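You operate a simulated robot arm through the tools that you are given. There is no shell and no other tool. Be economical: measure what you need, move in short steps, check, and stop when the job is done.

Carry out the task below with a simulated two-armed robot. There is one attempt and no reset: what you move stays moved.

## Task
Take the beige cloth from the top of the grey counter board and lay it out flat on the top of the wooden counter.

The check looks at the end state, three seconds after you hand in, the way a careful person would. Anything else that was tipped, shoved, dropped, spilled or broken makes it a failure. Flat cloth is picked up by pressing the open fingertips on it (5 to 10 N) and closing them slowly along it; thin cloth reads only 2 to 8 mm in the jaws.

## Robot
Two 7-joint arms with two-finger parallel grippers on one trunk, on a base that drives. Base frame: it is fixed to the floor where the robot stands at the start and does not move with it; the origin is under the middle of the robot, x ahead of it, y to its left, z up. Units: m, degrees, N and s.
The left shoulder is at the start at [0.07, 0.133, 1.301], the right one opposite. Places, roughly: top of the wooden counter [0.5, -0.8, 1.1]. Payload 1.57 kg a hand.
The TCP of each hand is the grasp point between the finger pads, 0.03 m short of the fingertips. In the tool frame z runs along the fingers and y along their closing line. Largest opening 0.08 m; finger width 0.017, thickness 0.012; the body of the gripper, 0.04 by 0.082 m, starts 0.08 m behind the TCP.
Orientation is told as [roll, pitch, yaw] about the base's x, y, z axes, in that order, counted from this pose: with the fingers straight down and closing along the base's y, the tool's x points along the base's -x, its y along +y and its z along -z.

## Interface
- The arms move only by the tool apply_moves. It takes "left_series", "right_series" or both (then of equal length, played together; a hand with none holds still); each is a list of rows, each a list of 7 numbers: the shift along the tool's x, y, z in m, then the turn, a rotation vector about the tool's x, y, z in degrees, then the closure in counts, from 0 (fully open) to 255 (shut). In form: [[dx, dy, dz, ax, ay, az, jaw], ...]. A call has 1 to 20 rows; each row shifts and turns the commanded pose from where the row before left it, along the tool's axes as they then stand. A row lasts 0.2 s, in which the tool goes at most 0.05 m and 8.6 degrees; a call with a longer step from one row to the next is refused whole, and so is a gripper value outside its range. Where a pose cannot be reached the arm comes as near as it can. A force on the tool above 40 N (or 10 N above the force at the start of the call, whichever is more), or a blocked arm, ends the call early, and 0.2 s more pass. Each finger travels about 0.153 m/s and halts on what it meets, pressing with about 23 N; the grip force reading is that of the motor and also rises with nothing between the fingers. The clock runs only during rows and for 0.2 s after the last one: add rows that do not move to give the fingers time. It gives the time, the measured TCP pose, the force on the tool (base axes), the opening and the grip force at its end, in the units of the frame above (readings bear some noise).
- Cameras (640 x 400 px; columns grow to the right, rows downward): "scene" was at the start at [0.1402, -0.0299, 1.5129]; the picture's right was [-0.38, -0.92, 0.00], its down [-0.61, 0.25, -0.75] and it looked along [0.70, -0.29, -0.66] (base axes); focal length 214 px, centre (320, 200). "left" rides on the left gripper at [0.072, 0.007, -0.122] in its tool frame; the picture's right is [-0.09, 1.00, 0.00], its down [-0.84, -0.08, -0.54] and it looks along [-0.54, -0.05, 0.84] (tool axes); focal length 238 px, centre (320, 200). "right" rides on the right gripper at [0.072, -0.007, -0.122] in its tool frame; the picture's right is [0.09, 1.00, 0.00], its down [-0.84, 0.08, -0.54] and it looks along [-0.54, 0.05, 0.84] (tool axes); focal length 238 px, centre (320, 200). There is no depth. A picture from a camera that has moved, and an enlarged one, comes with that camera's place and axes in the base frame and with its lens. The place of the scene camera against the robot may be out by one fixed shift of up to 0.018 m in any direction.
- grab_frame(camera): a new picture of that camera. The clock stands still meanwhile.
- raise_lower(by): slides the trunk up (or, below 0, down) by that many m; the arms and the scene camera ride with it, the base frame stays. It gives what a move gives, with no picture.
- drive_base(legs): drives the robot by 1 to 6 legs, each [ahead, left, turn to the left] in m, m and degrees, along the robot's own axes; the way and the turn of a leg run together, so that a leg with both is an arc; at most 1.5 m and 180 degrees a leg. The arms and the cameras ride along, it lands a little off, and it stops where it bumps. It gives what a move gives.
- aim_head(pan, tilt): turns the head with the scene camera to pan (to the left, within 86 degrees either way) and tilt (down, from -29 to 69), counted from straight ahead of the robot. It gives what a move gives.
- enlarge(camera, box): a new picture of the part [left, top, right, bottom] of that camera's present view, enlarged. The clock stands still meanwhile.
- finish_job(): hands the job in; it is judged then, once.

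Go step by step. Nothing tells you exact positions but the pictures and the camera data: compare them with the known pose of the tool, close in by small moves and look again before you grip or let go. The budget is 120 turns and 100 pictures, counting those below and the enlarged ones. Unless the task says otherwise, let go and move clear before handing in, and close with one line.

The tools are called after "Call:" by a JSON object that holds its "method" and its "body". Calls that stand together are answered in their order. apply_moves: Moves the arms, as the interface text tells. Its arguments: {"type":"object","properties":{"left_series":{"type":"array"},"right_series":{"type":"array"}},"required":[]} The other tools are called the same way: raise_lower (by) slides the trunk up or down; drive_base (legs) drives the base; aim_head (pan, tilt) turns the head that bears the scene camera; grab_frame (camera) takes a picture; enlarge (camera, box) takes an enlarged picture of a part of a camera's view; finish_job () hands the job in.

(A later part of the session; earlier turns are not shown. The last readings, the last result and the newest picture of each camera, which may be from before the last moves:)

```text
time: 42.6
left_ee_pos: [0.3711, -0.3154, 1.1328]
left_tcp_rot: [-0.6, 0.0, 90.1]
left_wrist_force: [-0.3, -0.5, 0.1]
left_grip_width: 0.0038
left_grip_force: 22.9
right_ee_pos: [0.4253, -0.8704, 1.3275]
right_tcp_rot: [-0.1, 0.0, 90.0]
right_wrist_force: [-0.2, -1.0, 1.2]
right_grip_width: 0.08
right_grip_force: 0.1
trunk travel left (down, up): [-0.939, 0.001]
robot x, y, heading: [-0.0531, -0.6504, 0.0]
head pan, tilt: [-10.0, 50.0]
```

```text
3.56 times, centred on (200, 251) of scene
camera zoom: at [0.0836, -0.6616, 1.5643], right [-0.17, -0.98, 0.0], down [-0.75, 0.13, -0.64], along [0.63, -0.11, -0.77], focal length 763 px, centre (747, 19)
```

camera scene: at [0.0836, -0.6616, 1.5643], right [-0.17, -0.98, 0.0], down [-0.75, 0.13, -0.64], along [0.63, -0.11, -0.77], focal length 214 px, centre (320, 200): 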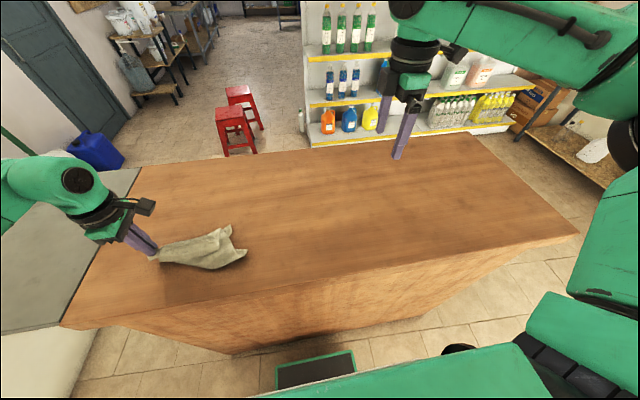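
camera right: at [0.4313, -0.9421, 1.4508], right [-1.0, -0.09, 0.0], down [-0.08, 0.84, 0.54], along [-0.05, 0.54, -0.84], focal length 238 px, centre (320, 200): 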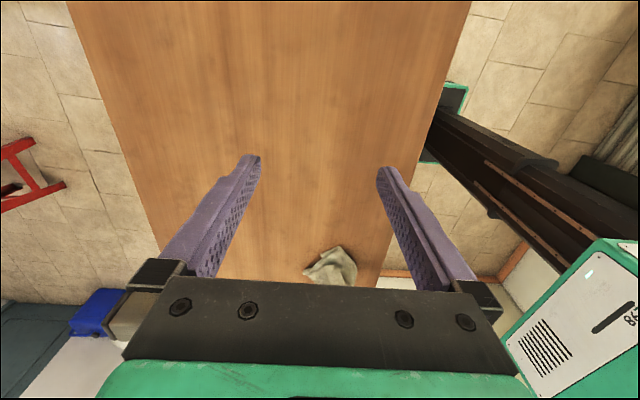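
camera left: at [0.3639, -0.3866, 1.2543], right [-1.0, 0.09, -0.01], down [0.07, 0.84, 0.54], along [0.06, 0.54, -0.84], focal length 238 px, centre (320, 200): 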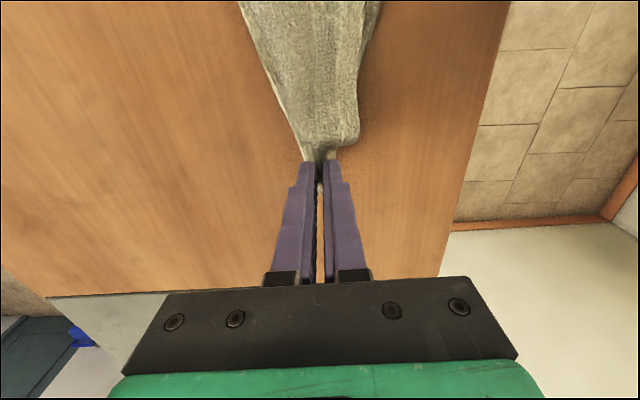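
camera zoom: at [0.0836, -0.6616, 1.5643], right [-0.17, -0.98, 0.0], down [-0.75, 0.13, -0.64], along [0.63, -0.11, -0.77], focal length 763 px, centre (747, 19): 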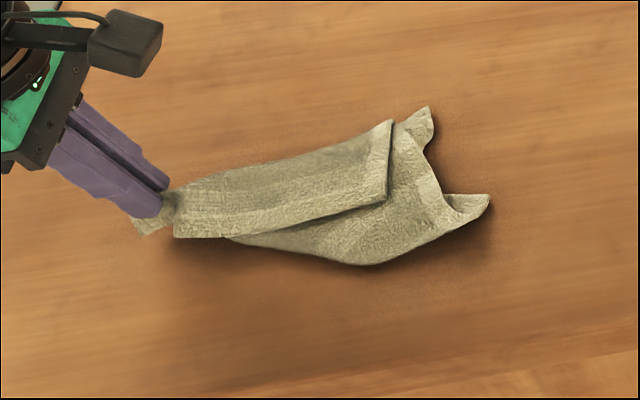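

The near-right corner has folded over on top, at about (0.355, −0.46). I'll lower and release the left corner, raise the hand, and reposition so both hands can take the two corners again.

Call:
{"method": "apply_moves", "body": {"left_series": [[-0.005, 0, 0.008, 0, 0, 0, 255], [0, 0, 0.008, 0, 0, 0, 255], [0, 0, 0, 0, 0, 0, 255], [0, 0, 0, 0, 0, 0, 200], [0, 0, 0, 0, 0, 0, 170], [0, 0, 0, 0, 0, 0, 170], [0, 0, -0.02, 0, 0, 0, 170], [0, 0, -0.03, 0, 0, 0, 170], [0, 0, -0.03, 0, 0, 0, 170], [0, 0, -0.03, 0, 0, 0, 170], [0, 0, -0.03, 0, 0, 0, 170], [0, 0, -0.03, 0, 0, 0, 170]]}}

Call:
{"method": "grab_frame", "body": {"camera": "left"}}

Call:
{"method": "enlarge", "body": {"camera": "scene", "box": [110, 195, 290, 307]}}

```text
time: 45.2
left_ee_pos: [0.3701, -0.312, 1.2879]
left_tcp_rot: [-0.5, 0.0, 90.2]
left_wrist_force: [1.1, -0.1, -0.4]
left_grip_width: 0.0263
left_grip_force: 0.2
right_ee_pos: [0.4244, -0.8706, 1.3281]
right_tcp_rot: [-0.1, -0.1, 89.8]
right_wrist_force: [-0.9, 0.5, -0.9]
right_grip_width: 0.08
right_grip_force: 0.1
trunk travel left (down, up): [-0.939, 0.001]
robot x, y, heading: [-0.0541, -0.6479, 0.0]
head pan, tilt: [-10.0, 50.0]
```

```text
71 pictures are left
camera left: at [0.3623, -0.383, 1.408], right [-1.0, 0.09, -0.01], down [0.07, 0.84, 0.54], along [0.06, 0.54, -0.84], focal length 238 px, centre (320, 200)
```

left: 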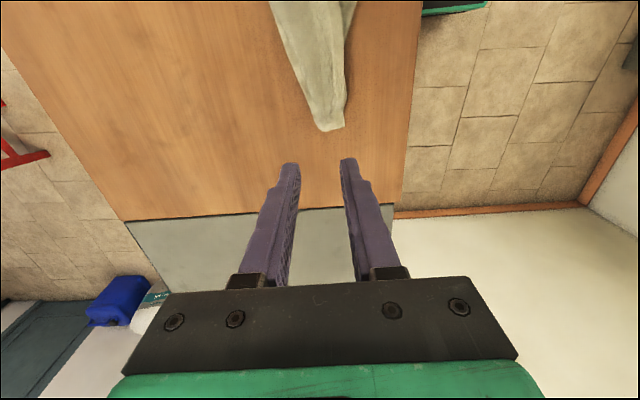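

```text
3.56 times, centred on (200, 251) of scene
camera zoom: at [0.0831, -0.6624, 1.5642], right [-0.17, -0.98, 0.0], down [-0.75, 0.13, -0.64], along [0.63, -0.11, -0.77], focal length 763 px, centre (747, 19)
```

zoom: 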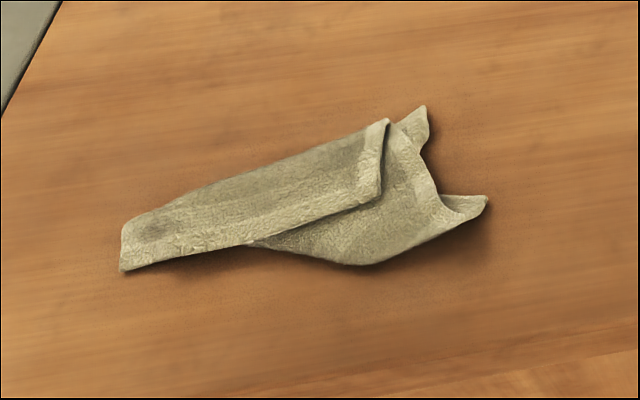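

Now it is clear: the near edge lies on top, from corner A at about (0.341, −0.289) to corner B at about (0.359, −0.45). Taking A with the left hand and B with the right and lifting should unfold the rest. I'll drive left 0.33 m to get both in reach.

Call:
{"method": "drive_base", "body": {"legs": [[0, 0.33, 0]]}}

Call:
{"method": "grab_frame", "body": {"camera": "right"}}

```text
time: 47.4
left_ee_pos: [0.3668, 0.0174, 1.2882]
left_tcp_rot: [-0.6, -0.1, 90.5]
left_wrist_force: [-0.3, -0.2, 0.2]
left_grip_width: 0.0266
left_grip_force: 0.0
right_ee_pos: [0.4263, -0.5417, 1.3271]
right_tcp_rot: [0.0, -0.2, 90.2]
right_wrist_force: [-0.1, -0.1, -0.7]
right_grip_width: 0.0798
right_grip_force: 0.1
trunk travel left (down, up): [-0.939, 0.001]
robot x, y, heading: [-0.0581, -0.318, 0.1]
head pan, tilt: [-10.0, 50.0]
```

```text
69 pictures are left
camera right: at [0.4319, -0.6137, 1.4501], right [-1.0, -0.1, 0.0], down [-0.08, 0.83, 0.55], along [-0.05, 0.54, -0.84], focal length 238 px, centre (320, 200)
```

right: 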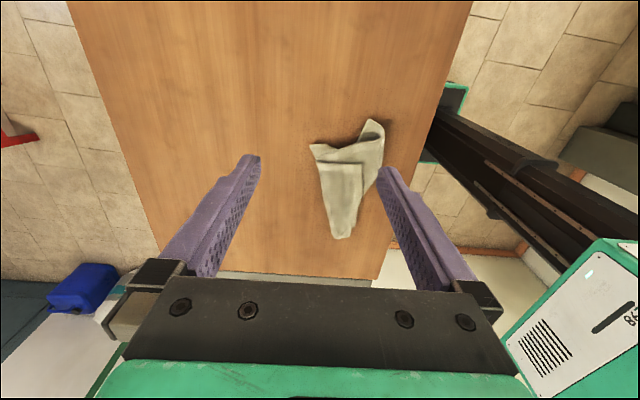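

Before gripping again, I'll test with empty hands how far forward they can go at the laying height.

Call:
{"method": "apply_moves", "body": {"left_series": [[0.04, 0, 0, 0, 0, 0, 170], [0.04, 0, 0, 0, 0, 0, 170], [0.04, 0, 0, 0, 0, 0, 170], [0.04, 0, 0, 0, 0, 0, 170], [0.04, 0, 0, 0, 0, 0, 170], [0.04, 0, 0, 0, 0, 0, 170], [0.04, 0, 0, 0, 0, 0, 170], [0.04, 0, 0, 0, 0, 0, 170], [0, -0.04, 0, 0, 0, 0, 170], [0, -0.04, 0, 0, 0, 0, 170], [0, -0.04, 0, 0, 0, 0, 170], [0, 0, 0, 0, 0, 0, 170]], "right_series": [[-0.02, 0, 0, 0, 0, 0, 170], [-0.02, 0, 0, 0, 0, 0, 170], [-0.02, 0, 0, 0, 0, 0, 170], [-0.02, 0, 0, 0, 0, 0, 170], [-0.02, 0, 0, 0, 0, 0, 170], [0, 0, 0, 0, 0, 0, 170], [0, 0, 0, 0, 0, 0, 170], [0, -0.02, 0, 0, 0, 0, 170], [0, -0.02, 0, 0, 0, 0, 170], [0, -0.02, 0, 0, 0, 0, 170], [0, -0.02, 0, 0, 0, 0, 170], [0, 0, 0, 0, 0, 0, 170]]}}

```text
time: 50.0
left_ee_pos: [0.4912, -0.3029, 1.2886]
left_tcp_rot: [-0.6, 0.0, 90.4]
left_wrist_force: [-0.2, -0.8, 0.0]
left_grip_width: 0.0266
left_grip_force: 0.1
right_ee_pos: [0.4638, -0.4707, 1.3136]
right_tcp_rot: [-0.3, -0.2, 90.2]
right_wrist_force: [0.1, 0.2, -0.3]
right_grip_width: 0.0265
right_grip_force: 0.1
right hand out of reach, approached as far as the arm can: row 8, 9, 10, 11
trunk travel left (down, up): [-0.939, 0.001]
robot x, y, heading: [-0.055, -0.3219, 0.6]
head pan, tilt: [-10.0, 50.0]
```

The right arm gains reach further out on its own side, while the left copes well inward. I'll shift the base 12 cm left and test again.

Call:
{"method": "drive_base", "body": {"legs": [[0, 0.12, -0.5]]}}

Call:
{"method": "apply_moves", "body": {"left_series": [[0.03, 0, 0, 0, 0, 0, 170], [0.03, 0, 0, 0, 0, 0, 170], [0.03, 0, 0, 0, 0, 0, 170], [0.03, 0, 0, 0, 0, 0, 170], [0, -0.02, 0, 0, 0, 0, 170], [0, -0.02, 0, 0, 0, 0, 170], [0, -0.02, 0, 0, 0, 0, 170], [0, 0, 0, 0, 0, 0, 170]], "right_series": [[0.02, 0, 0, 0, 0, 0, 170], [0.02, 0, 0, 0, 0, 0, 170], [0.02, 0, 0, 0, 0, 0, 170], [0.02, 0, 0, 0, 0, 0, 170], [0, -0.03, 0, 0, 0, 0, 170], [0, -0.03, 0, 0, 0, 0, 170], [0, -0.03, 0, 0, 0, 0, 170], [0, 0, 0, 0, 0, 0, 170]]}}

```text
time: 51.2
left_ee_pos: [0.4896, -0.1921, 1.2876]
left_tcp_rot: [-0.5, -0.2, 89.9]
left_wrist_force: [-0.5, -0.2, -0.2]
left_grip_width: 0.0268
left_grip_force: 0.0
right_ee_pos: [0.4615, -0.3606, 1.3123]
right_tcp_rot: [-0.2, -0.4, 89.5]
right_wrist_force: [0.4, 0.4, -0.2]
right_grip_width: 0.0265
right_grip_force: 0.1
trunk travel left (down, up): [-0.939, 0.001]
robot x, y, heading: [-0.056, -0.1984, -0.5]
head pan, tilt: [-10.0, 50.0]
```

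```text
time: 53.0
left_ee_pos: [0.4714, -0.2702, 1.2656]
left_tcp_rot: [-0.5, 0.1, 89.8]
left_wrist_force: [-1.1, 0.5, -0.4]
left_grip_width: 0.0266
left_grip_force: 0.0
left hand out of reach, approached as far as the arm can: row 2, 3, 4, 5, 6, 7
right_ee_pos: [0.5028, -0.4452, 1.3044]
right_tcp_rot: [-0.3, -0.2, 89.5]
right_wrist_force: [0.5, 0.0, 0.0]
right_grip_width: 0.0267
right_grip_force: 0.0
right hand out of reach, approached as far as the arm can: row 6, 7
trunk travel left (down, up): [-0.939, 0.001]
robot x, y, heading: [-0.0538, -0.2, -0.6]
head pan, tilt: [-10.0, 50.0]
```

The sweet spot is a base near y −0.275 with the hands about 0.5 m ahead. I'll set the base at about (−0.15, −0.275) so that I grip at that extension and then need only the base to go forward.

Call:
{"method": "drive_base", "body": {"legs": [[-0.095, -0.075, 0.6]]}}

```text
time: 54.2
left_ee_pos: [0.3816, -0.3346, 1.2647]
left_tcp_rot: [-0.2, 0.1, 90.3]
left_wrist_force: [0.3, 0.1, -1.0]
left_grip_width: 0.0266
left_grip_force: 0.1
right_ee_pos: [0.4153, -0.5081, 1.3027]
right_tcp_rot: [0.0, -0.1, 90.1]
right_wrist_force: [1.6, 0.5, -0.2]
right_grip_width: 0.0267
right_grip_force: 0.0
trunk travel left (down, up): [-0.939, 0.001]
robot x, y, heading: [-0.1528, -0.2739, -0.1]
head pan, tilt: [-10.0, 50.0]
```

Call:
{"method": "apply_moves", "body": {"left_series": [[-0.011, 0.009, 0.023, 0, 0, 0, 170], [-0.011, 0.008, 0.023, 0, 0, 0, 170], [-0.01, 0.008, 0.023, 0, 0, 0, 170], [0, 0, 0.023, 0, 0, 0, 170], [0, 0, 0.023, 0, 0, 0, 170], [0, 0, 0, 0, 0, 0, 170]], "right_series": [[-0.012, 0.009, 0.03, 0, 0, 0, 170], [-0.014, 0.009, 0.03, 0, 0, 0, 170], [-0.014, 0.009, 0.03, 0, 0, 0, 170], [-0.014, 0.009, 0.03, 0, 0, 0, 170], [-0.014, 0.007, 0.03, 0, 0, 0, 170], [0, 0, 0, 0, 0, 0, 170]]}}

Call:
{"method": "grab_frame", "body": {"camera": "left"}}

Call:
{"method": "grab_frame", "body": {"camera": "right"}}

```text
time: 55.6
left_ee_pos: [0.3519, -0.3046, 1.1501]
left_tcp_rot: [-0.4, 0.1, 90.3]
left_wrist_force: [0.6, -0.3, 0.5]
left_grip_width: 0.0265
left_grip_force: 0.0
right_ee_pos: [0.3678, -0.4464, 1.1552]
right_tcp_rot: [-0.4, -0.2, 90.0]
right_wrist_force: [-0.1, 0.1, 0.2]
right_grip_width: 0.0265
right_grip_force: 0.1
trunk travel left (down, up): [-0.939, 0.001]
robot x, y, heading: [-0.1498, -0.2702, 0.4]
head pan, tilt: [-10.0, 50.0]
```

```text
68 pictures are left
camera left: at [0.3455, -0.3768, 1.271], right [-1.0, 0.08, -0.01], down [0.07, 0.84, 0.54], along [0.05, 0.54, -0.84], focal length 238 px, centre (320, 200)
```

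left: 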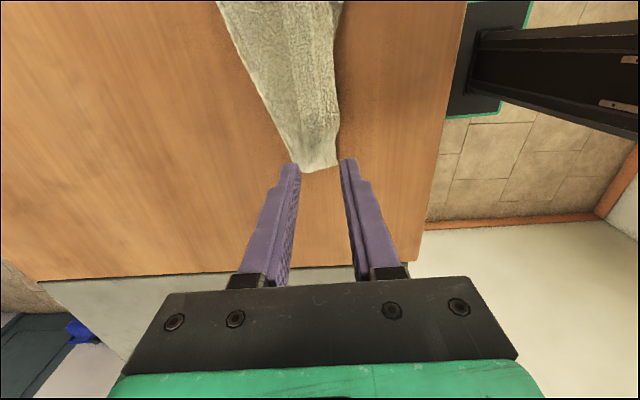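

```text
67 pictures are left
camera right: at [0.3735, -0.5175, 1.279], right [-1.0, -0.09, -0.01], down [-0.08, 0.83, 0.54], along [-0.05, 0.54, -0.84], focal length 238 px, centre (320, 200)
```

right: 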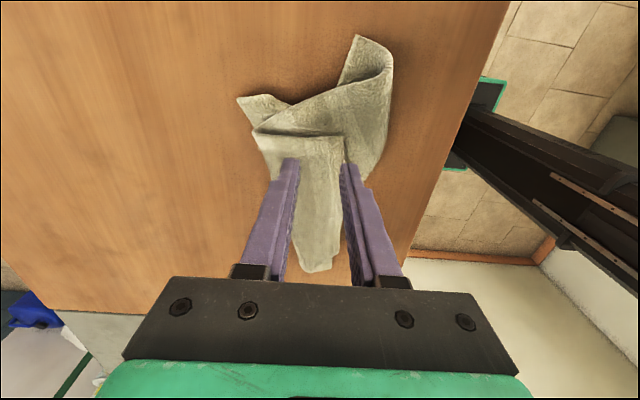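

A is at about (0.337, −0.287) and B at about (0.350, −0.458), both in line with the fingers. I'll narrow the jaws to 2 cm, trim and come down.

Call:
{"method": "apply_moves", "body": {"left_series": [[0, 0.002, 0.01, 0, 0, 0, 191], [0, 0, 0.01, 0, 0, 0, 191], [0, 0, 0.008, 0, 0, 0, 191], [0, 0, 0.004, 0, 0, 0, 191], [0, 0, 0, 0, 0, 0, 191]], "right_series": [[-0.005, -0.004, 0.01, 0, 0, 0, 191], [0, 0, 0.01, 0, 0, 0, 191], [0, 0, 0.008, 0, 0, 0, 191], [0, 0, 0.004, 0, 0, 0, 191], [0, 0, 0, 0, 0, 0, 191]]}}

Call:
{"method": "grab_frame", "body": {"camera": "left"}}

Call:
{"method": "grab_frame", "body": {"camera": "right"}}

```text
time: 56.8
left_ee_pos: [0.3518, -0.3064, 1.1181]
left_tcp_rot: [-0.5, 0.2, 90.4]
left_wrist_force: [-0.7, 0.5, -0.6]
left_grip_width: 0.02
left_grip_force: 0.1
right_ee_pos: [0.3698, -0.4417, 1.1238]
right_tcp_rot: [-0.3, -0.3, 90.2]
right_wrist_force: [-0.2, -0.1, 0.6]
right_grip_width: 0.0199
right_grip_force: 0.0
right hand out of reach, approached as far as the arm can: row 3
trunk travel left (down, up): [-0.939, 0.001]
robot x, y, heading: [-0.1503, -0.2709, 0.4]
head pan, tilt: [-10.0, 50.0]
```

```text
66 pictures are left
camera left: at [0.3451, -0.3776, 1.2393], right [-1.0, 0.08, -0.01], down [0.07, 0.84, 0.54], along [0.05, 0.54, -0.84], focal length 238 px, centre (320, 200)
```

left: 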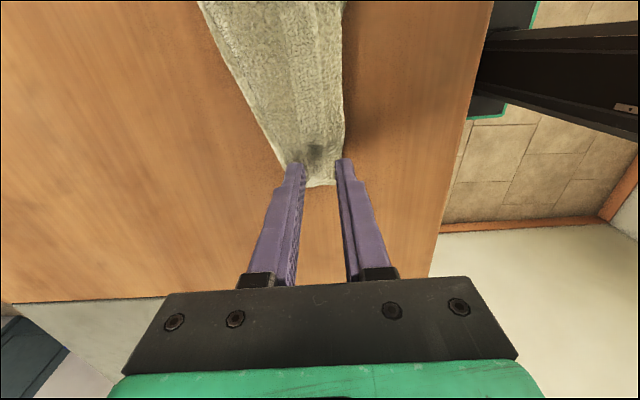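

```text
65 pictures are left
camera right: at [0.3748, -0.5132, 1.2472], right [-1.0, -0.09, -0.01], down [-0.08, 0.83, 0.55], along [-0.05, 0.54, -0.84], focal length 238 px, centre (320, 200)
```

right: 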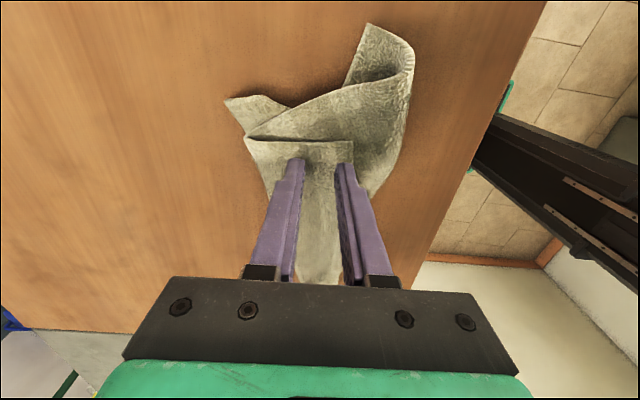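

Call:
{"method": "apply_moves", "body": {"left_series": [[0, 0.002, 0.002, 0, 0, 0, 191], [0, 0, 0.002, 0, 0, 0, 191], [0, 0, 0.002, 0, 0, 0, 191], [0, 0, 0, 0, 0, 0, 191]], "right_series": [[0, 0, 0.003, 0, 0, 0, 191], [0, 0, 0.002, 0, 0, 0, 191], [0, 0, 0.002, 0, 0, 0, 191], [0, 0, 0, 0, 0, 0, 191]]}}

```text
time: 57.8
left_ee_pos: [0.3496, -0.3065, 1.1127]
left_tcp_rot: [-0.5, 0.1, 90.4]
left_wrist_force: [0.0, 0.2, 0.2]
left_grip_width: 0.02
left_grip_force: 0.0
right_ee_pos: [0.3661, -0.4418, 1.1177]
right_tcp_rot: [-0.3, -0.2, 90.1]
right_wrist_force: [0.9, -0.1, 0.9]
right_grip_width: 0.0201
right_grip_force: 0.1
right hand out of reach, approached as far as the arm can: row 1
trunk travel left (down, up): [-0.939, 0.001]
robot x, y, heading: [-0.1485, -0.2737, 0.2]
head pan, tilt: [-10.0, 50.0]
```

Call:
{"method": "apply_moves", "body": {"left_series": [[0, 0, 0.002, 0, 0, 0, 191], [0, 0, 0.001, 0, 0, 0, 191], [0, 0, 0, 0, 0, 0, 191]], "right_series": [[0, 0, 0.002, 0, 0, 0, 191], [0, 0, 0.002, 0, 0, 0, 191], [0, 0, 0, 0, 0, 0, 191]]}}

```text
time: 58.6
left_ee_pos: [0.3511, -0.306, 1.109]
left_tcp_rot: [-0.5, 0.1, 90.5]
left_wrist_force: [0.3, 0.1, 0.4]
left_grip_width: 0.0201
left_grip_force: 0.1
right_ee_pos: [0.3653, -0.4421, 1.1162]
right_tcp_rot: [-0.4, -0.3, 90.2]
right_wrist_force: [0.9, 0.7, 3.6]
right_grip_width: 0.0195
right_grip_force: 0.1
right hand out of reach, approached as far as the arm can: row 2
trunk travel left (down, up): [-0.939, 0.001]
robot x, y, heading: [-0.1525, -0.2737, 0.2]
head pan, tilt: [-10.0, 50.0]
```

Call:
{"method": "apply_moves", "body": {"left_series": [[0, 0, 0.0015, 0, 0, 0, 191], [0, 0, 0.0015, 0, 0, 0, 191], [0, 0, 0, 0, 0, 0, 191]], "right_series": [[0, 0, 0.0005, 0, 0, 0, 191], [0, 0, 0, 0, 0, 0, 191], [0, 0, 0, 0, 0, 0, 191]]}}

```text
time: 59.4
left_ee_pos: [0.3489, -0.3059, 1.1076]
left_tcp_rot: [-0.6, 0.0, 90.5]
left_wrist_force: [0.4, 0.7, 2.8]
left_grip_width: 0.0206
left_grip_force: 0.4
right_ee_pos: [0.3658, -0.4419, 1.1148]
right_tcp_rot: [-0.4, -0.2, 90.2]
right_wrist_force: [0.7, 0.4, 3.6]
right_grip_width: 0.0192
right_grip_force: 0.0
trunk travel left (down, up): [-0.939, 0.001]
robot x, y, heading: [-0.15, -0.2728, 0.0]
head pan, tilt: [-10.0, 50.0]
```

Both are in contact. I'll press slightly more and close slowly.

Call:
{"method": "apply_moves", "body": {"left_series": [[0, 0, 0.001, 0, 0, 0, 191], [0, 0, 0, 0, 0, 0, 199], [0, 0, 0, 0, 0, 0, 207], [0, 0, 0, 0, 0, 0, 215], [0, 0, 0, 0, 0, 0, 223], [0, 0, 0, 0, 0, 0, 231], [0, 0, 0, 0, 0, 0, 239], [0, 0, 0, 0, 0, 0, 247], [0, 0, 0, 0, 0, 0, 255], [0, 0, 0, 0, 0, 0, 255], [0, 0, 0, 0, 0, 0, 255]], "right_series": [[0, 0, 0.0007, 0, 0, 0, 191], [0, 0, 0, 0, 0, 0, 199], [0, 0, 0, 0, 0, 0, 207], [0, 0, 0, 0, 0, 0, 215], [0, 0, 0, 0, 0, 0, 223], [0, 0, 0, 0, 0, 0, 231], [0, 0, 0, 0, 0, 0, 239], [0, 0, 0, 0, 0, 0, 247], [0, 0, 0, 0, 0, 0, 255], [0, 0, 0, 0, 0, 0, 255], [0, 0, 0, 0, 0, 0, 255]]}}

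Call:
{"method": "grab_frame", "body": {"camera": "left"}}

Call:
{"method": "grab_frame", "body": {"camera": "right"}}

```text
time: 61.8
left_ee_pos: [0.3495, -0.3046, 1.1069]
left_tcp_rot: [-0.6, 0.0, 90.3]
left_wrist_force: [-0.1, -0.8, 1.5]
left_grip_width: 0.0
left_grip_force: 20.7
right_ee_pos: [0.3631, -0.4423, 1.1144]
right_tcp_rot: [-0.3, -0.2, 90.1]
right_wrist_force: [0.3, 0.8, 3.7]
right_grip_width: 0.0028
right_grip_force: 23.1
trunk travel left (down, up): [-0.939, 0.001]
robot x, y, heading: [-0.1498, -0.2716, 0.1]
head pan, tilt: [-10.0, 50.0]
```

```text
64 pictures are left
camera left: at [0.3422, -0.3765, 1.2274], right [-1.0, 0.08, -0.01], down [0.07, 0.84, 0.54], along [0.05, 0.54, -0.84], focal length 238 px, centre (320, 200)
```

left: 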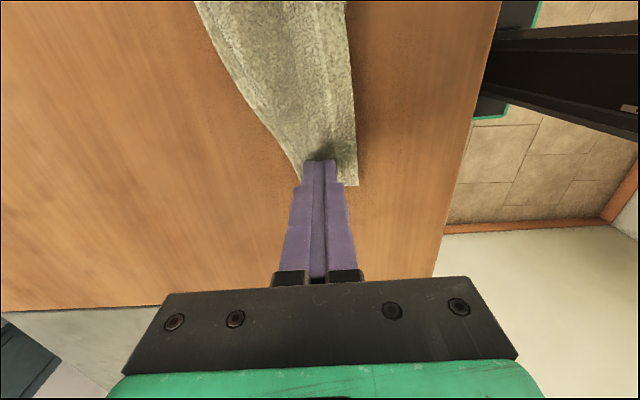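

```text
63 pictures are left
camera right: at [0.3694, -0.5143, 1.2374], right [-1.0, -0.09, -0.01], down [-0.08, 0.83, 0.54], along [-0.05, 0.54, -0.84], focal length 238 px, centre (320, 200)
```

right: 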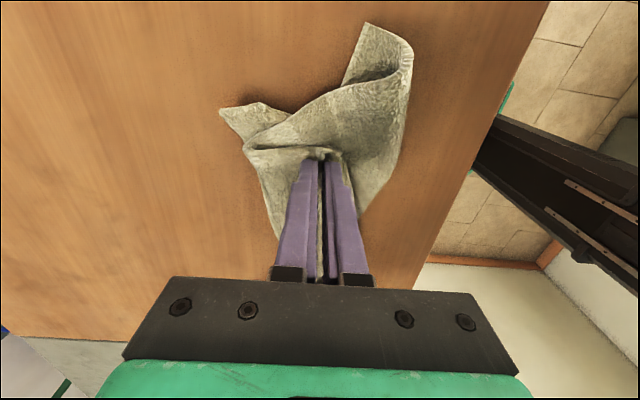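

The right hand holds the top layer, but the left fingers slid over the cloth. I'll retry on the left with a better-centred, firmer press.

Call:
{"method": "apply_moves", "body": {"left_series": [[0, 0, -0.008, 0, 0, 0, 230], [0.006, 0.006, 0, 0, 0, 0, 178], [0, 0, 0, 0, 0, 0, 178], [0, 0, 0.006, 0, 0, 0, 178], [0, 0, 0.002, 0, 0, 0, 178], [0, 0, 0.001, 0, 0, 0, 178], [0, 0, 0, 0, 0, 0, 178]]}}

Call:
{"method": "grab_frame", "body": {"camera": "left"}}

```text
time: 63.4
left_ee_pos: [0.3429, -0.3101, 1.1055]
left_tcp_rot: [-0.6, 0.1, 90.5]
left_wrist_force: [-0.7, 1.2, 3.2]
left_grip_width: 0.0242
left_grip_force: 0.1
right_ee_pos: [0.363, -0.4429, 1.1148]
right_tcp_rot: [-0.5, -0.2, 90.0]
right_wrist_force: [-0.4, 1.2, 4.1]
right_grip_width: 0.0032
right_grip_force: 23.0
trunk travel left (down, up): [-0.939, 0.001]
robot x, y, heading: [-0.1529, -0.2763, 0.3]
head pan, tilt: [-10.0, 50.0]
```

```text
62 pictures are left
camera left: at [0.3364, -0.3819, 1.2268], right [-1.0, 0.08, -0.01], down [0.07, 0.84, 0.54], along [0.05, 0.54, -0.84], focal length 238 px, centre (320, 200)
```

left: 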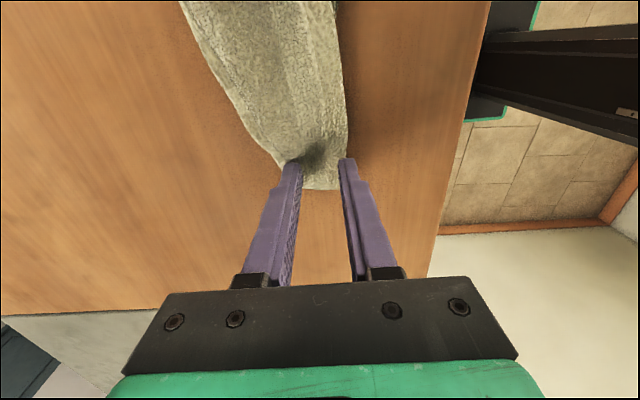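

Call:
{"method": "apply_moves", "body": {"left_series": [[0, 0, 0.002, 0, 0, 0, 178], [0, 0, 0, 0, 0, 0, 178], [0, 0, 0, 0, 0, 0, 186], [0, 0, 0, 0, 0, 0, 194], [0, 0, 0, 0, 0, 0, 202], [0, 0, 0, 0, 0, 0, 210], [0, 0, 0, 0, 0, 0, 218], [0, 0, 0, 0, 0, 0, 226], [0, 0, 0, 0, 0, 0, 234], [0, 0, 0, 0, 0, 0, 242], [0, 0, 0, 0, 0, 0, 250], [0, 0, 0, 0, 0, 0, 255], [0, 0, 0, 0, 0, 0, 255], [0, 0, 0, 0, 0, 0, 255]]}}

Call:
{"method": "grab_frame", "body": {"camera": "left"}}

```text
time: 66.4
left_ee_pos: [0.3411, -0.3121, 1.1044]
left_tcp_rot: [-0.7, 0.1, 90.4]
left_wrist_force: [4.2, 0.2, 16.9]
left_grip_width: 0.0038
left_grip_force: 23.1
right_ee_pos: [0.3627, -0.4423, 1.1147]
right_tcp_rot: [-0.4, -0.1, 90.0]
right_wrist_force: [-1.0, 0.5, 3.5]
right_grip_width: 0.0031
right_grip_force: 22.5
trunk travel left (down, up): [-0.939, 0.001]
robot x, y, heading: [-0.1515, -0.2734, -0.2]
head pan, tilt: [-10.0, 50.0]
```

```text
61 pictures are left
camera left: at [0.3356, -0.3826, 1.225], right [-1.0, 0.08, -0.01], down [0.06, 0.84, 0.54], along [0.06, 0.54, -0.84], focal length 238 px, centre (320, 200)
```

left: 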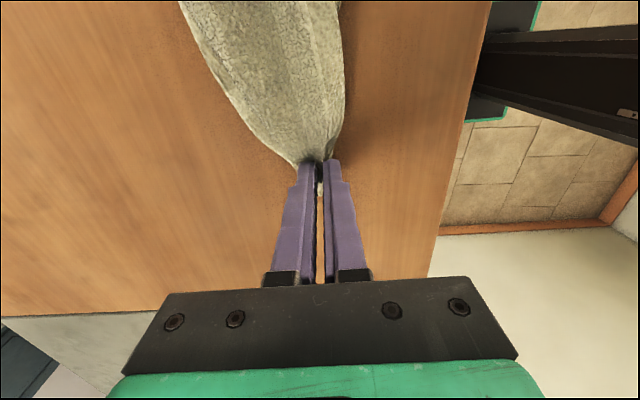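

Both hands now hold. I'll lift straight up, drawing back a little to stay in reach.

Call:
{"method": "apply_moves", "body": {"left_series": [[0, 0.004, -0.015, 0, 0, 0, 255], [0, 0.004, -0.02, 0, 0, 0, 255], [0, 0.004, -0.025, 0, 0, 0, 255], [0, 0.004, -0.025, 0, 0, 0, 255], [0, 0.004, -0.025, 0, 0, 0, 255], [0, 0.004, -0.025, 0, 0, 0, 255], [0, 0.004, -0.025, 0, 0, 0, 255], [0, 0.004, -0.025, 0, 0, 0, 255], [0, 0.004, -0.025, 0, 0, 0, 255], [0, 0, 0, 0, 0, 0, 255]], "right_series": [[0, 0.004, -0.015, 0, 0, 0, 255], [0, 0.004, -0.02, 0, 0, 0, 255], [0, 0.004, -0.025, 0, 0, 0, 255], [0, 0.004, -0.025, 0, 0, 0, 255], [0, 0.004, -0.025, 0, 0, 0, 255], [0, 0.004, -0.025, 0, 0, 0, 255], [0, 0.004, -0.025, 0, 0, 0, 255], [0, 0.004, -0.025, 0, 0, 0, 255], [0, 0.004, -0.025, 0, 0, 0, 255], [0, 0, 0, 0, 0, 0, 255]]}}

Call:
{"method": "grab_frame", "body": {"camera": "scene"}}

Call:
{"method": "grab_frame", "body": {"camera": "right"}}

```text
time: 68.6
left_ee_pos: [0.3065, -0.3129, 1.3129]
left_tcp_rot: [-0.6, 0.1, 90.4]
left_wrist_force: [0.2, 0.0, -0.2]
left_grip_width: 0.0037
left_grip_force: 23.3
right_ee_pos: [0.3272, -0.4438, 1.3238]
right_tcp_rot: [-0.3, -0.2, 90.1]
right_wrist_force: [-0.1, 0.0, -0.7]
right_grip_width: 0.0029
right_grip_force: 23.0
trunk travel left (down, up): [-0.939, 0.001]
robot x, y, heading: [-0.1475, -0.2735, 0.1]
head pan, tilt: [-10.0, 50.0]
```

```text
60 pictures are left
camera scene: at [-0.0115, -0.2837, 1.5642], right [-0.17, -0.99, 0.0], down [-0.76, 0.13, -0.64], along [0.63, -0.11, -0.77], focal length 214 px, centre (320, 200)
```

scene: 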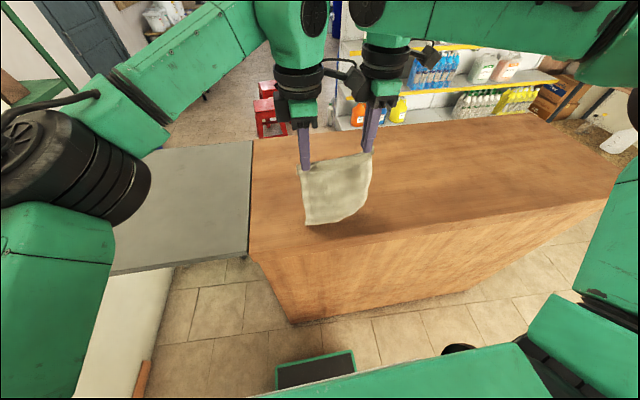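

```text
59 pictures are left
camera right: at [0.3332, -0.5162, 1.4463], right [-1.0, -0.09, -0.01], down [-0.08, 0.83, 0.55], along [-0.05, 0.54, -0.84], focal length 238 px, centre (320, 200)
```

right: 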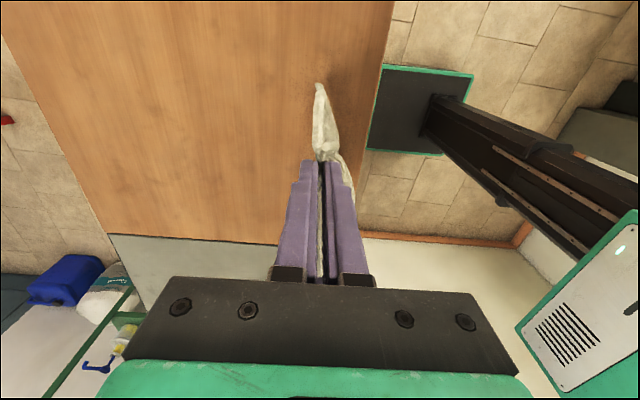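

Excellent: the cloth has unfolded and hangs from both hands. I'll look closer.

Call:
{"method": "enlarge", "body": {"camera": "scene", "box": [260, 120, 420, 240]}}

```text
3.33 times, centred on (340, 180) of scene
camera zoom: at [-0.0115, -0.2837, 1.5642], right [-0.17, -0.99, 0.0], down [-0.76, 0.13, -0.64], along [0.63, -0.11, -0.77], focal length 715 px, centre (253, 267)
```

zoom: 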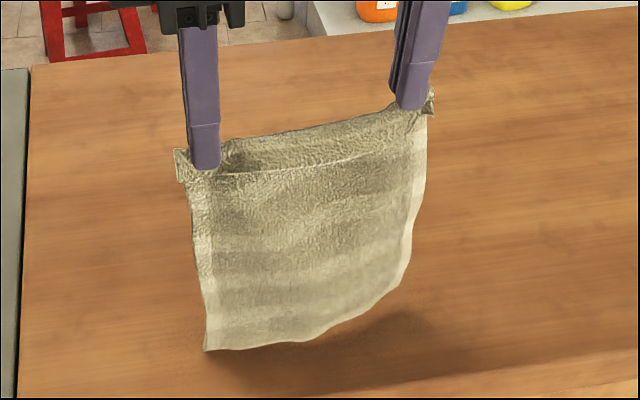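

The cloth is spread open, with only a short lip over the top. I'll raise it 3 cm, spread and level the hands slightly, and drive forward so the bottom edge comes over the far part of the counter.

Call:
{"method": "apply_moves", "body": {"left_series": [[-0.002, 0, -0.015, 0, 0, 0, 255], [-0.002, 0, -0.015, 0, 0, 0, 255], [-0.002, 0, -0.01, 0, 0, 0, 255], [0, 0, 0, 0, 0, 0, 255]], "right_series": [[0, 0.003, -0.01, 0, 0, 0, 255], [0, 0.003, -0.01, 0, 0, 0, 255], [0, 0.004, -0.01, 0, 0, 0, 255], [0, 0, 0, 0, 0, 0, 255]]}}

Call:
{"method": "drive_base", "body": {"legs": [[0.165, 0, 0]]}}

Call:
{"method": "grab_frame", "body": {"camera": "scene"}}

```text
time: 69.6
left_ee_pos: [0.3063, -0.3063, 1.3522]
left_tcp_rot: [-0.5, 0.1, 90.4]
left_wrist_force: [-0.5, -1.5, 0.2]
left_grip_width: 0.0039
left_grip_force: 22.9
right_ee_pos: [0.3177, -0.4436, 1.353]
right_tcp_rot: [-0.4, -0.1, 90.1]
right_wrist_force: [0.0, 0.0, 0.5]
right_grip_width: 0.0029
right_grip_force: 23.0
trunk travel left (down, up): [-0.939, 0.001]
robot x, y, heading: [-0.1517, -0.2754, 0.1]
head pan, tilt: [-10.0, 50.0]
```

```text
time: 71.1
left_ee_pos: [0.4668, -0.3053, 1.3541]
left_tcp_rot: [-0.7, 0.2, 90.3]
left_wrist_force: [-0.1, -1.1, -0.4]
left_grip_width: 0.0038
left_grip_force: 22.9
right_ee_pos: [0.478, -0.4427, 1.3554]
right_tcp_rot: [-0.5, -0.3, 90.1]
right_wrist_force: [-0.5, 0.5, 0.7]
right_grip_width: 0.0028
right_grip_force: 22.6
trunk travel left (down, up): [-0.939, 0.001]
robot x, y, heading: [0.0147, -0.2722, 0.1]
head pan, tilt: [-10.0, 50.0]
```

```text
57 pictures are left
camera scene: at [0.1486, -0.2831, 1.5647], right [-0.17, -0.99, 0.0], down [-0.75, 0.13, -0.65], along [0.64, -0.11, -0.76], focal length 214 px, centre (320, 200)
```

scene: 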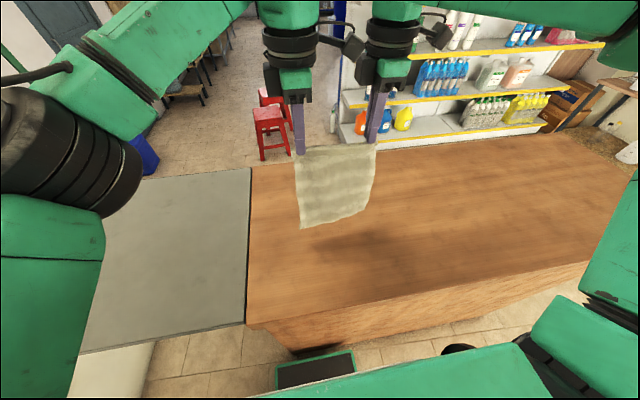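

It hangs well over the wood. I'll edge forward and down in small steps, watching for reach limits.

Call:
{"method": "apply_moves", "body": {"left_series": [[0, -0.008, 0.012, 0, 0, 0, 255], [0, -0.008, 0.012, 0, 0, 0, 255], [0, 0, 0, 0, 0, 0, 255]], "right_series": [[0, -0.004, 0.012, 0, 0, 0, 255], [0, -0.004, 0.012, 0, 0, 0, 255], [0, 0, 0, 0, 0, 0, 255]]}}

```text
time: 71.9
left_ee_pos: [0.488, -0.3049, 1.3282]
left_tcp_rot: [-0.6, 0.1, 90.3]
left_wrist_force: [-0.2, -0.8, -1.1]
left_grip_width: 0.0039
left_grip_force: 23.0
right_ee_pos: [0.4907, -0.4439, 1.3295]
right_tcp_rot: [-0.3, -0.2, 90.1]
right_wrist_force: [0.4, 1.2, 0.3]
right_grip_width: 0.0031
right_grip_force: 22.8
trunk travel left (down, up): [-0.939, 0.001]
robot x, y, heading: [0.0153, -0.2725, 0.3]
head pan, tilt: [-10.0, 50.0]
```

Call:
{"method": "apply_moves", "body": {"left_series": [[0, -0.01, 0.008, 0, 0, 0, 255], [0, -0.01, 0.008, 0, 0, 0, 255], [0, 0, 0, 0, 0, 0, 255]], "right_series": [[0, -0.01, 0.008, 0, 0, 0, 255], [0, -0.01, 0.008, 0, 0, 0, 255], [0, 0, 0, 0, 0, 0, 255]]}}

Call:
{"method": "enlarge", "body": {"camera": "scene", "box": [240, 110, 432, 230]}}

```text
time: 72.7
left_ee_pos: [0.5083, -0.3055, 1.3122]
left_tcp_rot: [-0.5, 0.1, 90.5]
left_wrist_force: [0.1, -1.7, 0.2]
left_grip_width: 0.004
left_grip_force: 23.0
right_ee_pos: [0.5112, -0.4426, 1.3129]
right_tcp_rot: [-0.3, -0.2, 90.0]
right_wrist_force: [-0.4, 1.3, -0.4]
right_grip_width: 0.0029
right_grip_force: 23.0
trunk travel left (down, up): [-0.939, 0.001]
robot x, y, heading: [0.0165, -0.2719, 0.1]
head pan, tilt: [-10.0, 50.0]
```

```text
3.33 times, centred on (336, 170) of scene
camera zoom: at [0.1533, -0.2832, 1.5643], right [-0.17, -0.99, 0.0], down [-0.75, 0.13, -0.64], along [0.63, -0.11, -0.77], focal length 715 px, centre (267, 300)
```

zoom: 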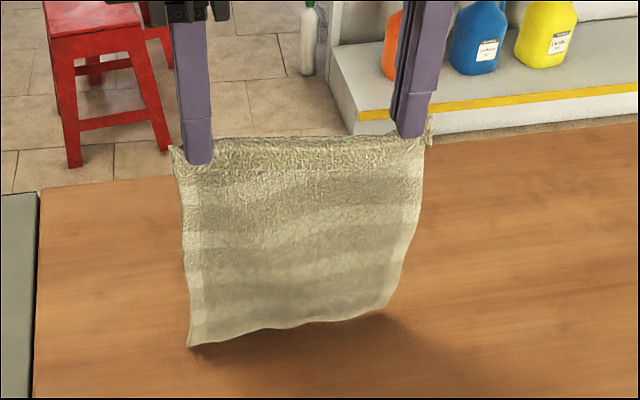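

The cloth hangs taut with its bottom just touching at about x 0.51. I'll go forward another centimetre, then draw back while lowering so it lies out flat.

Call:
{"method": "apply_moves", "body": {"left_series": [[0, -0.01, 0.002, 0, 0, 0, 255], [0, 0, 0.004, 0, 0, 0, 255], [0, 0, 0, 0, 0, 0, 255], [0, 0.015, 0.004, 0, 0, 0, 255], [0, 0.015, 0.004, 0, 0, 0, 255], [0, 0.02, 0.004, 0, 0, 0, 255], [0, 0.02, 0.006, 0, 0, 0, 255], [0, 0.02, 0.01, 0, 0, 0, 255], [0, 0, 0, 0, 0, 0, 255]], "right_series": [[0, -0.01, 0.002, 0, 0, 0, 255], [0, 0, 0.004, 0, 0, 0, 255], [0, 0, 0, 0, 0, 0, 255], [0, 0.015, 0.004, 0, 0, 0, 255], [0, 0.015, 0.004, 0, 0, 0, 255], [0, 0.02, 0.004, 0, 0, 0, 255], [0, 0.02, 0.006, 0, 0, 0, 255], [0, 0.02, 0.01, 0, 0, 0, 255], [0, 0, 0, 0, 0, 0, 255]]}}

Call:
{"method": "enlarge", "body": {"camera": "scene", "box": [240, 130, 432, 250]}}

Call:
{"method": "grab_frame", "body": {"camera": "left"}}

```text
time: 74.7
left_ee_pos: [0.4296, -0.3053, 1.2773]
left_tcp_rot: [-0.5, 0.0, 90.4]
left_wrist_force: [0.4, -0.7, 0.3]
left_grip_width: 0.0038
left_grip_force: 23.3
right_ee_pos: [0.4308, -0.4415, 1.2785]
right_tcp_rot: [-0.4, -0.2, 90.1]
right_wrist_force: [0.0, -0.3, 0.7]
right_grip_width: 0.0031
right_grip_force: 22.7
trunk travel left (down, up): [-0.939, 0.001]
robot x, y, heading: [0.0175, -0.2705, 0.4]
head pan, tilt: [-10.0, 50.0]
```

```text
3.33 times, centred on (336, 190) of scene
camera zoom: at [0.1539, -0.283, 1.5642], right [-0.17, -0.99, 0.0], down [-0.76, 0.13, -0.64], along [0.63, -0.11, -0.77], focal length 715 px, centre (267, 233)
```

zoom: 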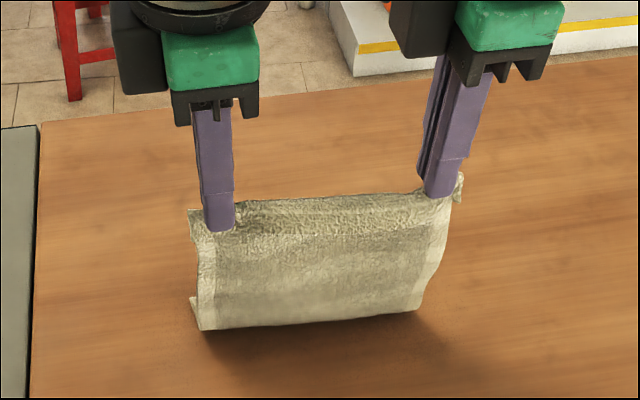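

```text
54 pictures are left
camera left: at [0.4213, -0.3765, 1.3982], right [-1.0, 0.09, -0.01], down [0.07, 0.84, 0.54], along [0.05, 0.54, -0.84], focal length 238 px, centre (320, 200)
```

left: 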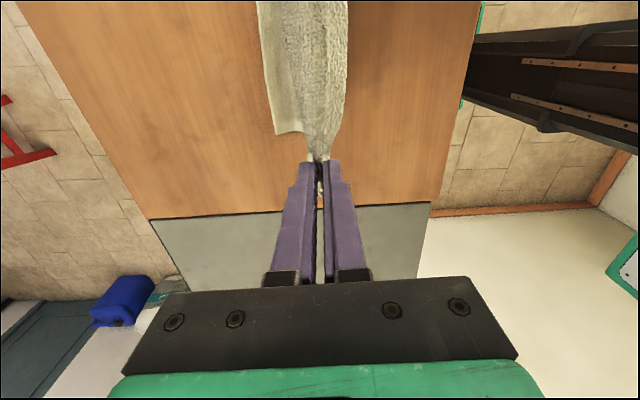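

The bottom edge lies at about x 0.49 with the sheet curving up to the hands. I'll continue back and down along the arc.

Call:
{"method": "apply_moves", "body": {"left_series": [[0, 0.02, 0.004, 0, 0, 0, 255], [0, 0.02, 0.006, 0, 0, 0, 255], [0, 0.018, 0.012, 0, 0, 0, 255], [0, 0.018, 0.014, 0, 0, 0, 255], [0, 0.014, 0.018, 0, 0, 0, 255], [0, 0.012, 0.018, 0, 0, 0, 255], [0, 0, 0, 0, 0, 0, 255]], "right_series": [[0, 0.02, 0.004, 0, 0, 0, 255], [0, 0.02, 0.006, 0, 0, 0, 255], [0, 0.018, 0.012, 0, 0, 0, 255], [0, 0.018, 0.014, 0, 0, 0, 255], [0, 0.014, 0.018, 0, 0, 0, 255], [0, 0.012, 0.018, 0, 0, 0, 255], [0, 0, 0, 0, 0, 0, 255]]}}

Call:
{"method": "grab_frame", "body": {"camera": "scene"}}

Call:
{"method": "grab_frame", "body": {"camera": "left"}}

```text
time: 76.3
left_ee_pos: [0.3279, -0.3086, 1.2036]
left_tcp_rot: [-0.4, 0.1, 90.5]
left_wrist_force: [0.1, -1.2, -1.0]
left_grip_width: 0.0038
left_grip_force: 23.0
right_ee_pos: [0.341, -0.4441, 1.2093]
right_tcp_rot: [-0.1, -0.3, 90.1]
right_wrist_force: [-0.2, 0.6, -0.3]
right_grip_width: 0.0028
right_grip_force: 23.2
right hand out of reach, approached as far as the arm can: row 6
trunk travel left (down, up): [-0.939, 0.001]
robot x, y, heading: [0.0171, -0.2697, 0.0]
head pan, tilt: [-10.0, 50.0]
```

```text
53 pictures are left
camera scene: at [0.1553, -0.2854, 1.5641], right [-0.17, -0.99, 0.0], down [-0.76, 0.13, -0.64], along [0.63, -0.11, -0.77], focal length 214 px, centre (320, 200)
```

scene: 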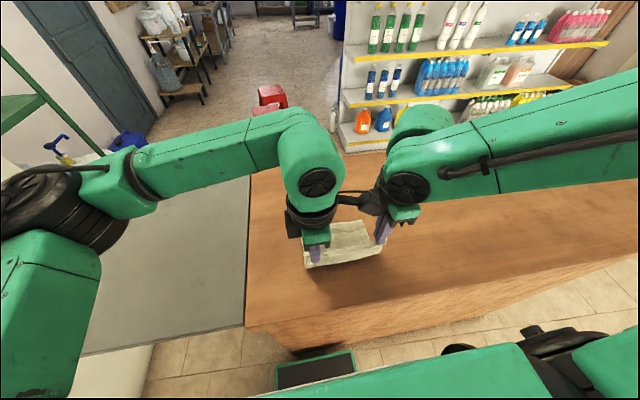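

```text
52 pictures are left
camera left: at [0.3215, -0.3798, 1.3249], right [-1.0, 0.09, -0.01], down [0.07, 0.84, 0.54], along [0.05, 0.54, -0.84], focal length 238 px, centre (320, 200)
```

left: 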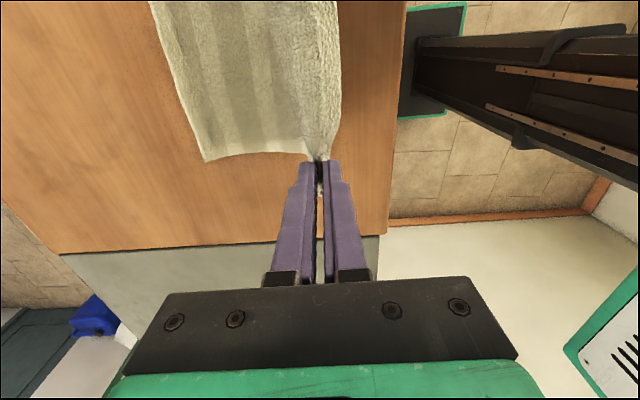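

The right arm is at its near limit, so I'll do the last part by lowering the trunk and backing the base.

Call:
{"method": "raise_lower", "body": {"by": -0.03}}

Call:
{"method": "drive_base", "body": {"legs": [[-0.025, 0, 0]]}}

Call:
{"method": "raise_lower", "body": {"by": -0.03}}

Call:
{"method": "drive_base", "body": {"legs": [[-0.02, 0, 0]]}}

Call:
{"method": "raise_lower", "body": {"by": -0.022}}

Call:
{"method": "grab_frame", "body": {"camera": "left"}}

Call:
{"method": "grab_frame", "body": {"camera": "right"}}

```text
time: 77.0
left_ee_pos: [0.3281, -0.3078, 1.1742]
left_tcp_rot: [-0.5, 0.0, 90.6]
left_wrist_force: [-0.4, 0.1, -0.3]
left_grip_width: 0.0036
left_grip_force: 23.4
right_ee_pos: [0.3391, -0.4428, 1.181]
right_tcp_rot: [-0.1, -0.3, 90.0]
right_wrist_force: [0.3, -0.3, 0.1]
right_grip_width: 0.0031
right_grip_force: 22.6
trunk travel left (down, up): [-0.909, 0.031]
robot x, y, heading: [0.0149, -0.2734, 0.1]
head pan, tilt: [-10.0, 50.0]
```

```text
time: 77.8
left_ee_pos: [0.3074, -0.3075, 1.1741]
left_tcp_rot: [-0.2, 0.1, 90.4]
left_wrist_force: [0.7, 0.4, 0.5]
left_grip_width: 0.0038
left_grip_force: 22.5
right_ee_pos: [0.3208, -0.4413, 1.1793]
right_tcp_rot: [0.2, -0.2, 90.0]
right_wrist_force: [0.2, 1.1, 0.0]
right_grip_width: 0.0029
right_grip_force: 23.2
trunk travel left (down, up): [-0.909, 0.031]
robot x, y, heading: [-0.0049, -0.2711, 0.0]
head pan, tilt: [-10.0, 50.0]
```

```text
time: 78.6
left_ee_pos: [0.3039, -0.3061, 1.1444]
left_tcp_rot: [-0.5, 0.1, 90.5]
left_wrist_force: [0.3, -0.4, 0.2]
left_grip_width: 0.0038
left_grip_force: 22.9
right_ee_pos: [0.3168, -0.4407, 1.1503]
right_tcp_rot: [-0.1, -0.2, 90.1]
right_wrist_force: [0.6, 0.4, 1.0]
right_grip_width: 0.0029
right_grip_force: 22.9
trunk travel left (down, up): [-0.879, 0.061]
robot x, y, heading: [-0.0133, -0.2728, 0.2]
head pan, tilt: [-10.0, 50.0]
```

```text
time: 79.4
left_ee_pos: [0.2868, -0.3067, 1.143]
left_tcp_rot: [-0.3, 0.1, 90.4]
left_wrist_force: [0.5, 0.1, -1.0]
left_grip_width: 0.004
left_grip_force: 22.3
right_ee_pos: [0.3002, -0.4405, 1.15]
right_tcp_rot: [0.1, -0.2, 90.1]
right_wrist_force: [-0.1, 0.5, 0.3]
right_grip_width: 0.0028
right_grip_force: 23.0
trunk travel left (down, up): [-0.879, 0.061]
robot x, y, heading: [-0.0297, -0.2729, 0.3]
head pan, tilt: [-10.0, 50.0]
```

```text
time: 80.0
left_ee_pos: [0.2849, -0.3058, 1.1221]
left_tcp_rot: [-0.4, 0.2, 90.4]
left_wrist_force: [0.6, -0.2, 0.2]
left_grip_width: 0.0036
left_grip_force: 22.5
right_ee_pos: [0.2978, -0.4418, 1.1279]
right_tcp_rot: [-0.1, -0.2, 90.2]
right_wrist_force: [-0.3, 0.0, 1.4]
right_grip_width: 0.0028
right_grip_force: 22.7
trunk travel left (down, up): [-0.857, 0.083]
robot x, y, heading: [-0.0243, -0.2703, 0.0]
head pan, tilt: [-10.0, 50.0]
```

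```text
51 pictures are left
camera left: at [0.2777, -0.3779, 1.2431], right [-1.0, 0.08, -0.01], down [0.07, 0.84, 0.54], along [0.05, 0.54, -0.84], focal length 238 px, centre (320, 200)
```

left: 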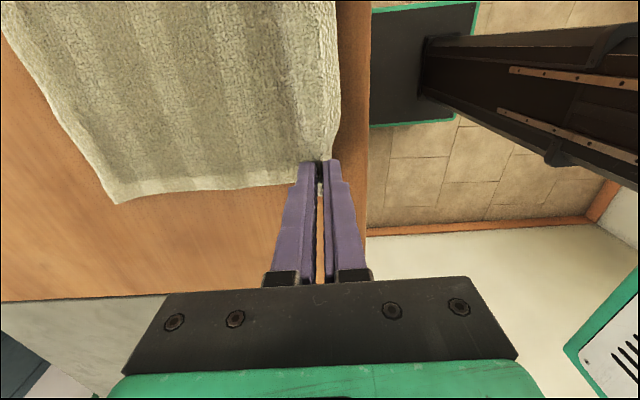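

```text
50 pictures are left
camera right: at [0.3036, -0.5133, 1.2509], right [-1.0, -0.09, 0.0], down [-0.08, 0.83, 0.55], along [-0.05, 0.54, -0.84], focal length 238 px, centre (320, 200)
```

right: 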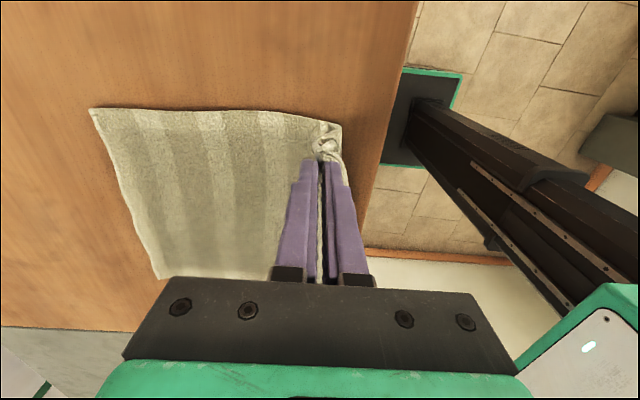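

It's nearly flat, though close to the front edge of the counter. I'll lower the last bit, release, and then slide the far edge gently away from the edge.

Call:
{"method": "apply_moves", "body": {"left_series": [[0, 0, 0.006, 0, 0, 0, 255], [0, 0, 0.005, 0, 0, 0, 255], [0, 0, 0, 0, 0, 0, 255], [0, 0, 0, 0, 0, 0, 240], [0, 0, 0, 0, 0, 0, 220], [0, 0, 0, 0, 0, 0, 205], [0, 0, 0, 0, 0, 0, 205], [0, 0, -0.01, 0, 0, 0, 205], [0, 0, -0.02, 0, 0, 0, 205], [0, 0, -0.03, 0, 0, 0, 205], [0, 0, -0.03, 0, 0, 0, 205], [0, 0, 0, 0, 0, 0, 205]], "right_series": [[0, 0, 0.008, 0, 0, 0, 255], [0, 0, 0.008, 0, 0, 0, 255], [0, 0, 0, 0, 0, 0, 255], [0, 0, 0, 0, 0, 0, 240], [0, 0, 0, 0, 0, 0, 220], [0, 0, 0, 0, 0, 0, 205], [0, 0, 0, 0, 0, 0, 205], [0, 0, -0.01, 0, 0, 0, 205], [0, 0, -0.02, 0, 0, 0, 205], [0, 0, -0.03, 0, 0, 0, 205], [0, 0, -0.03, 0, 0, 0, 205], [0, 0, 0, 0, 0, 0, 205]]}}

Call:
{"method": "grab_frame", "body": {"camera": "left"}}

Call:
{"method": "grab_frame", "body": {"camera": "right"}}

```text
time: 82.7
left_ee_pos: [0.2817, -0.3053, 1.2025]
left_tcp_rot: [-0.6, 0.2, 90.4]
left_wrist_force: [0.1, -0.7, 0.5]
left_grip_width: 0.0159
left_grip_force: 0.1
right_ee_pos: [0.2992, -0.4407, 1.2022]
right_tcp_rot: [-0.1, -0.2, 90.1]
right_wrist_force: [-1.0, 0.6, -0.2]
right_grip_width: 0.0157
right_grip_force: 0.2
right hand out of reach, approached as far as the arm can: row 2
trunk travel left (down, up): [-0.857, 0.083]
robot x, y, heading: [-0.0274, -0.2695, 0.2]
head pan, tilt: [-10.0, 50.0]
```

```text
49 pictures are left
camera left: at [0.2746, -0.3776, 1.3238], right [-1.0, 0.09, -0.01], down [0.07, 0.84, 0.54], along [0.05, 0.54, -0.84], focal length 238 px, centre (320, 200)
```

left: 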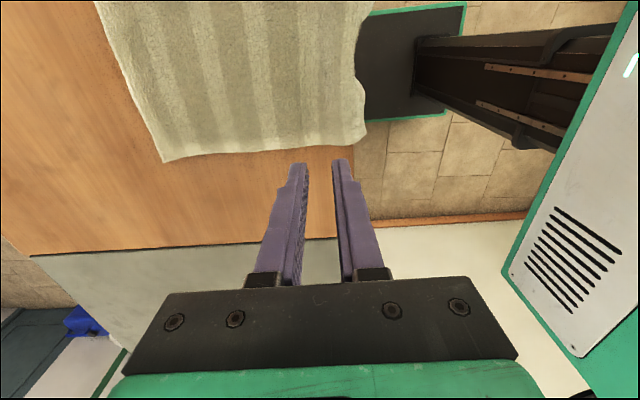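

```text
48 pictures are left
camera right: at [0.3056, -0.5127, 1.3253], right [-1.0, -0.09, 0.0], down [-0.08, 0.83, 0.55], along [-0.05, 0.54, -0.84], focal length 238 px, centre (320, 200)
```

right: 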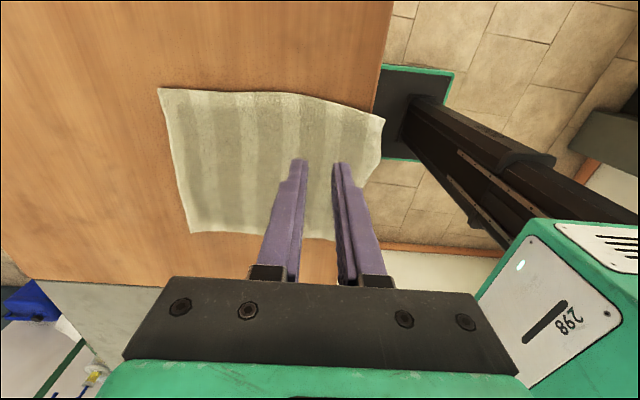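

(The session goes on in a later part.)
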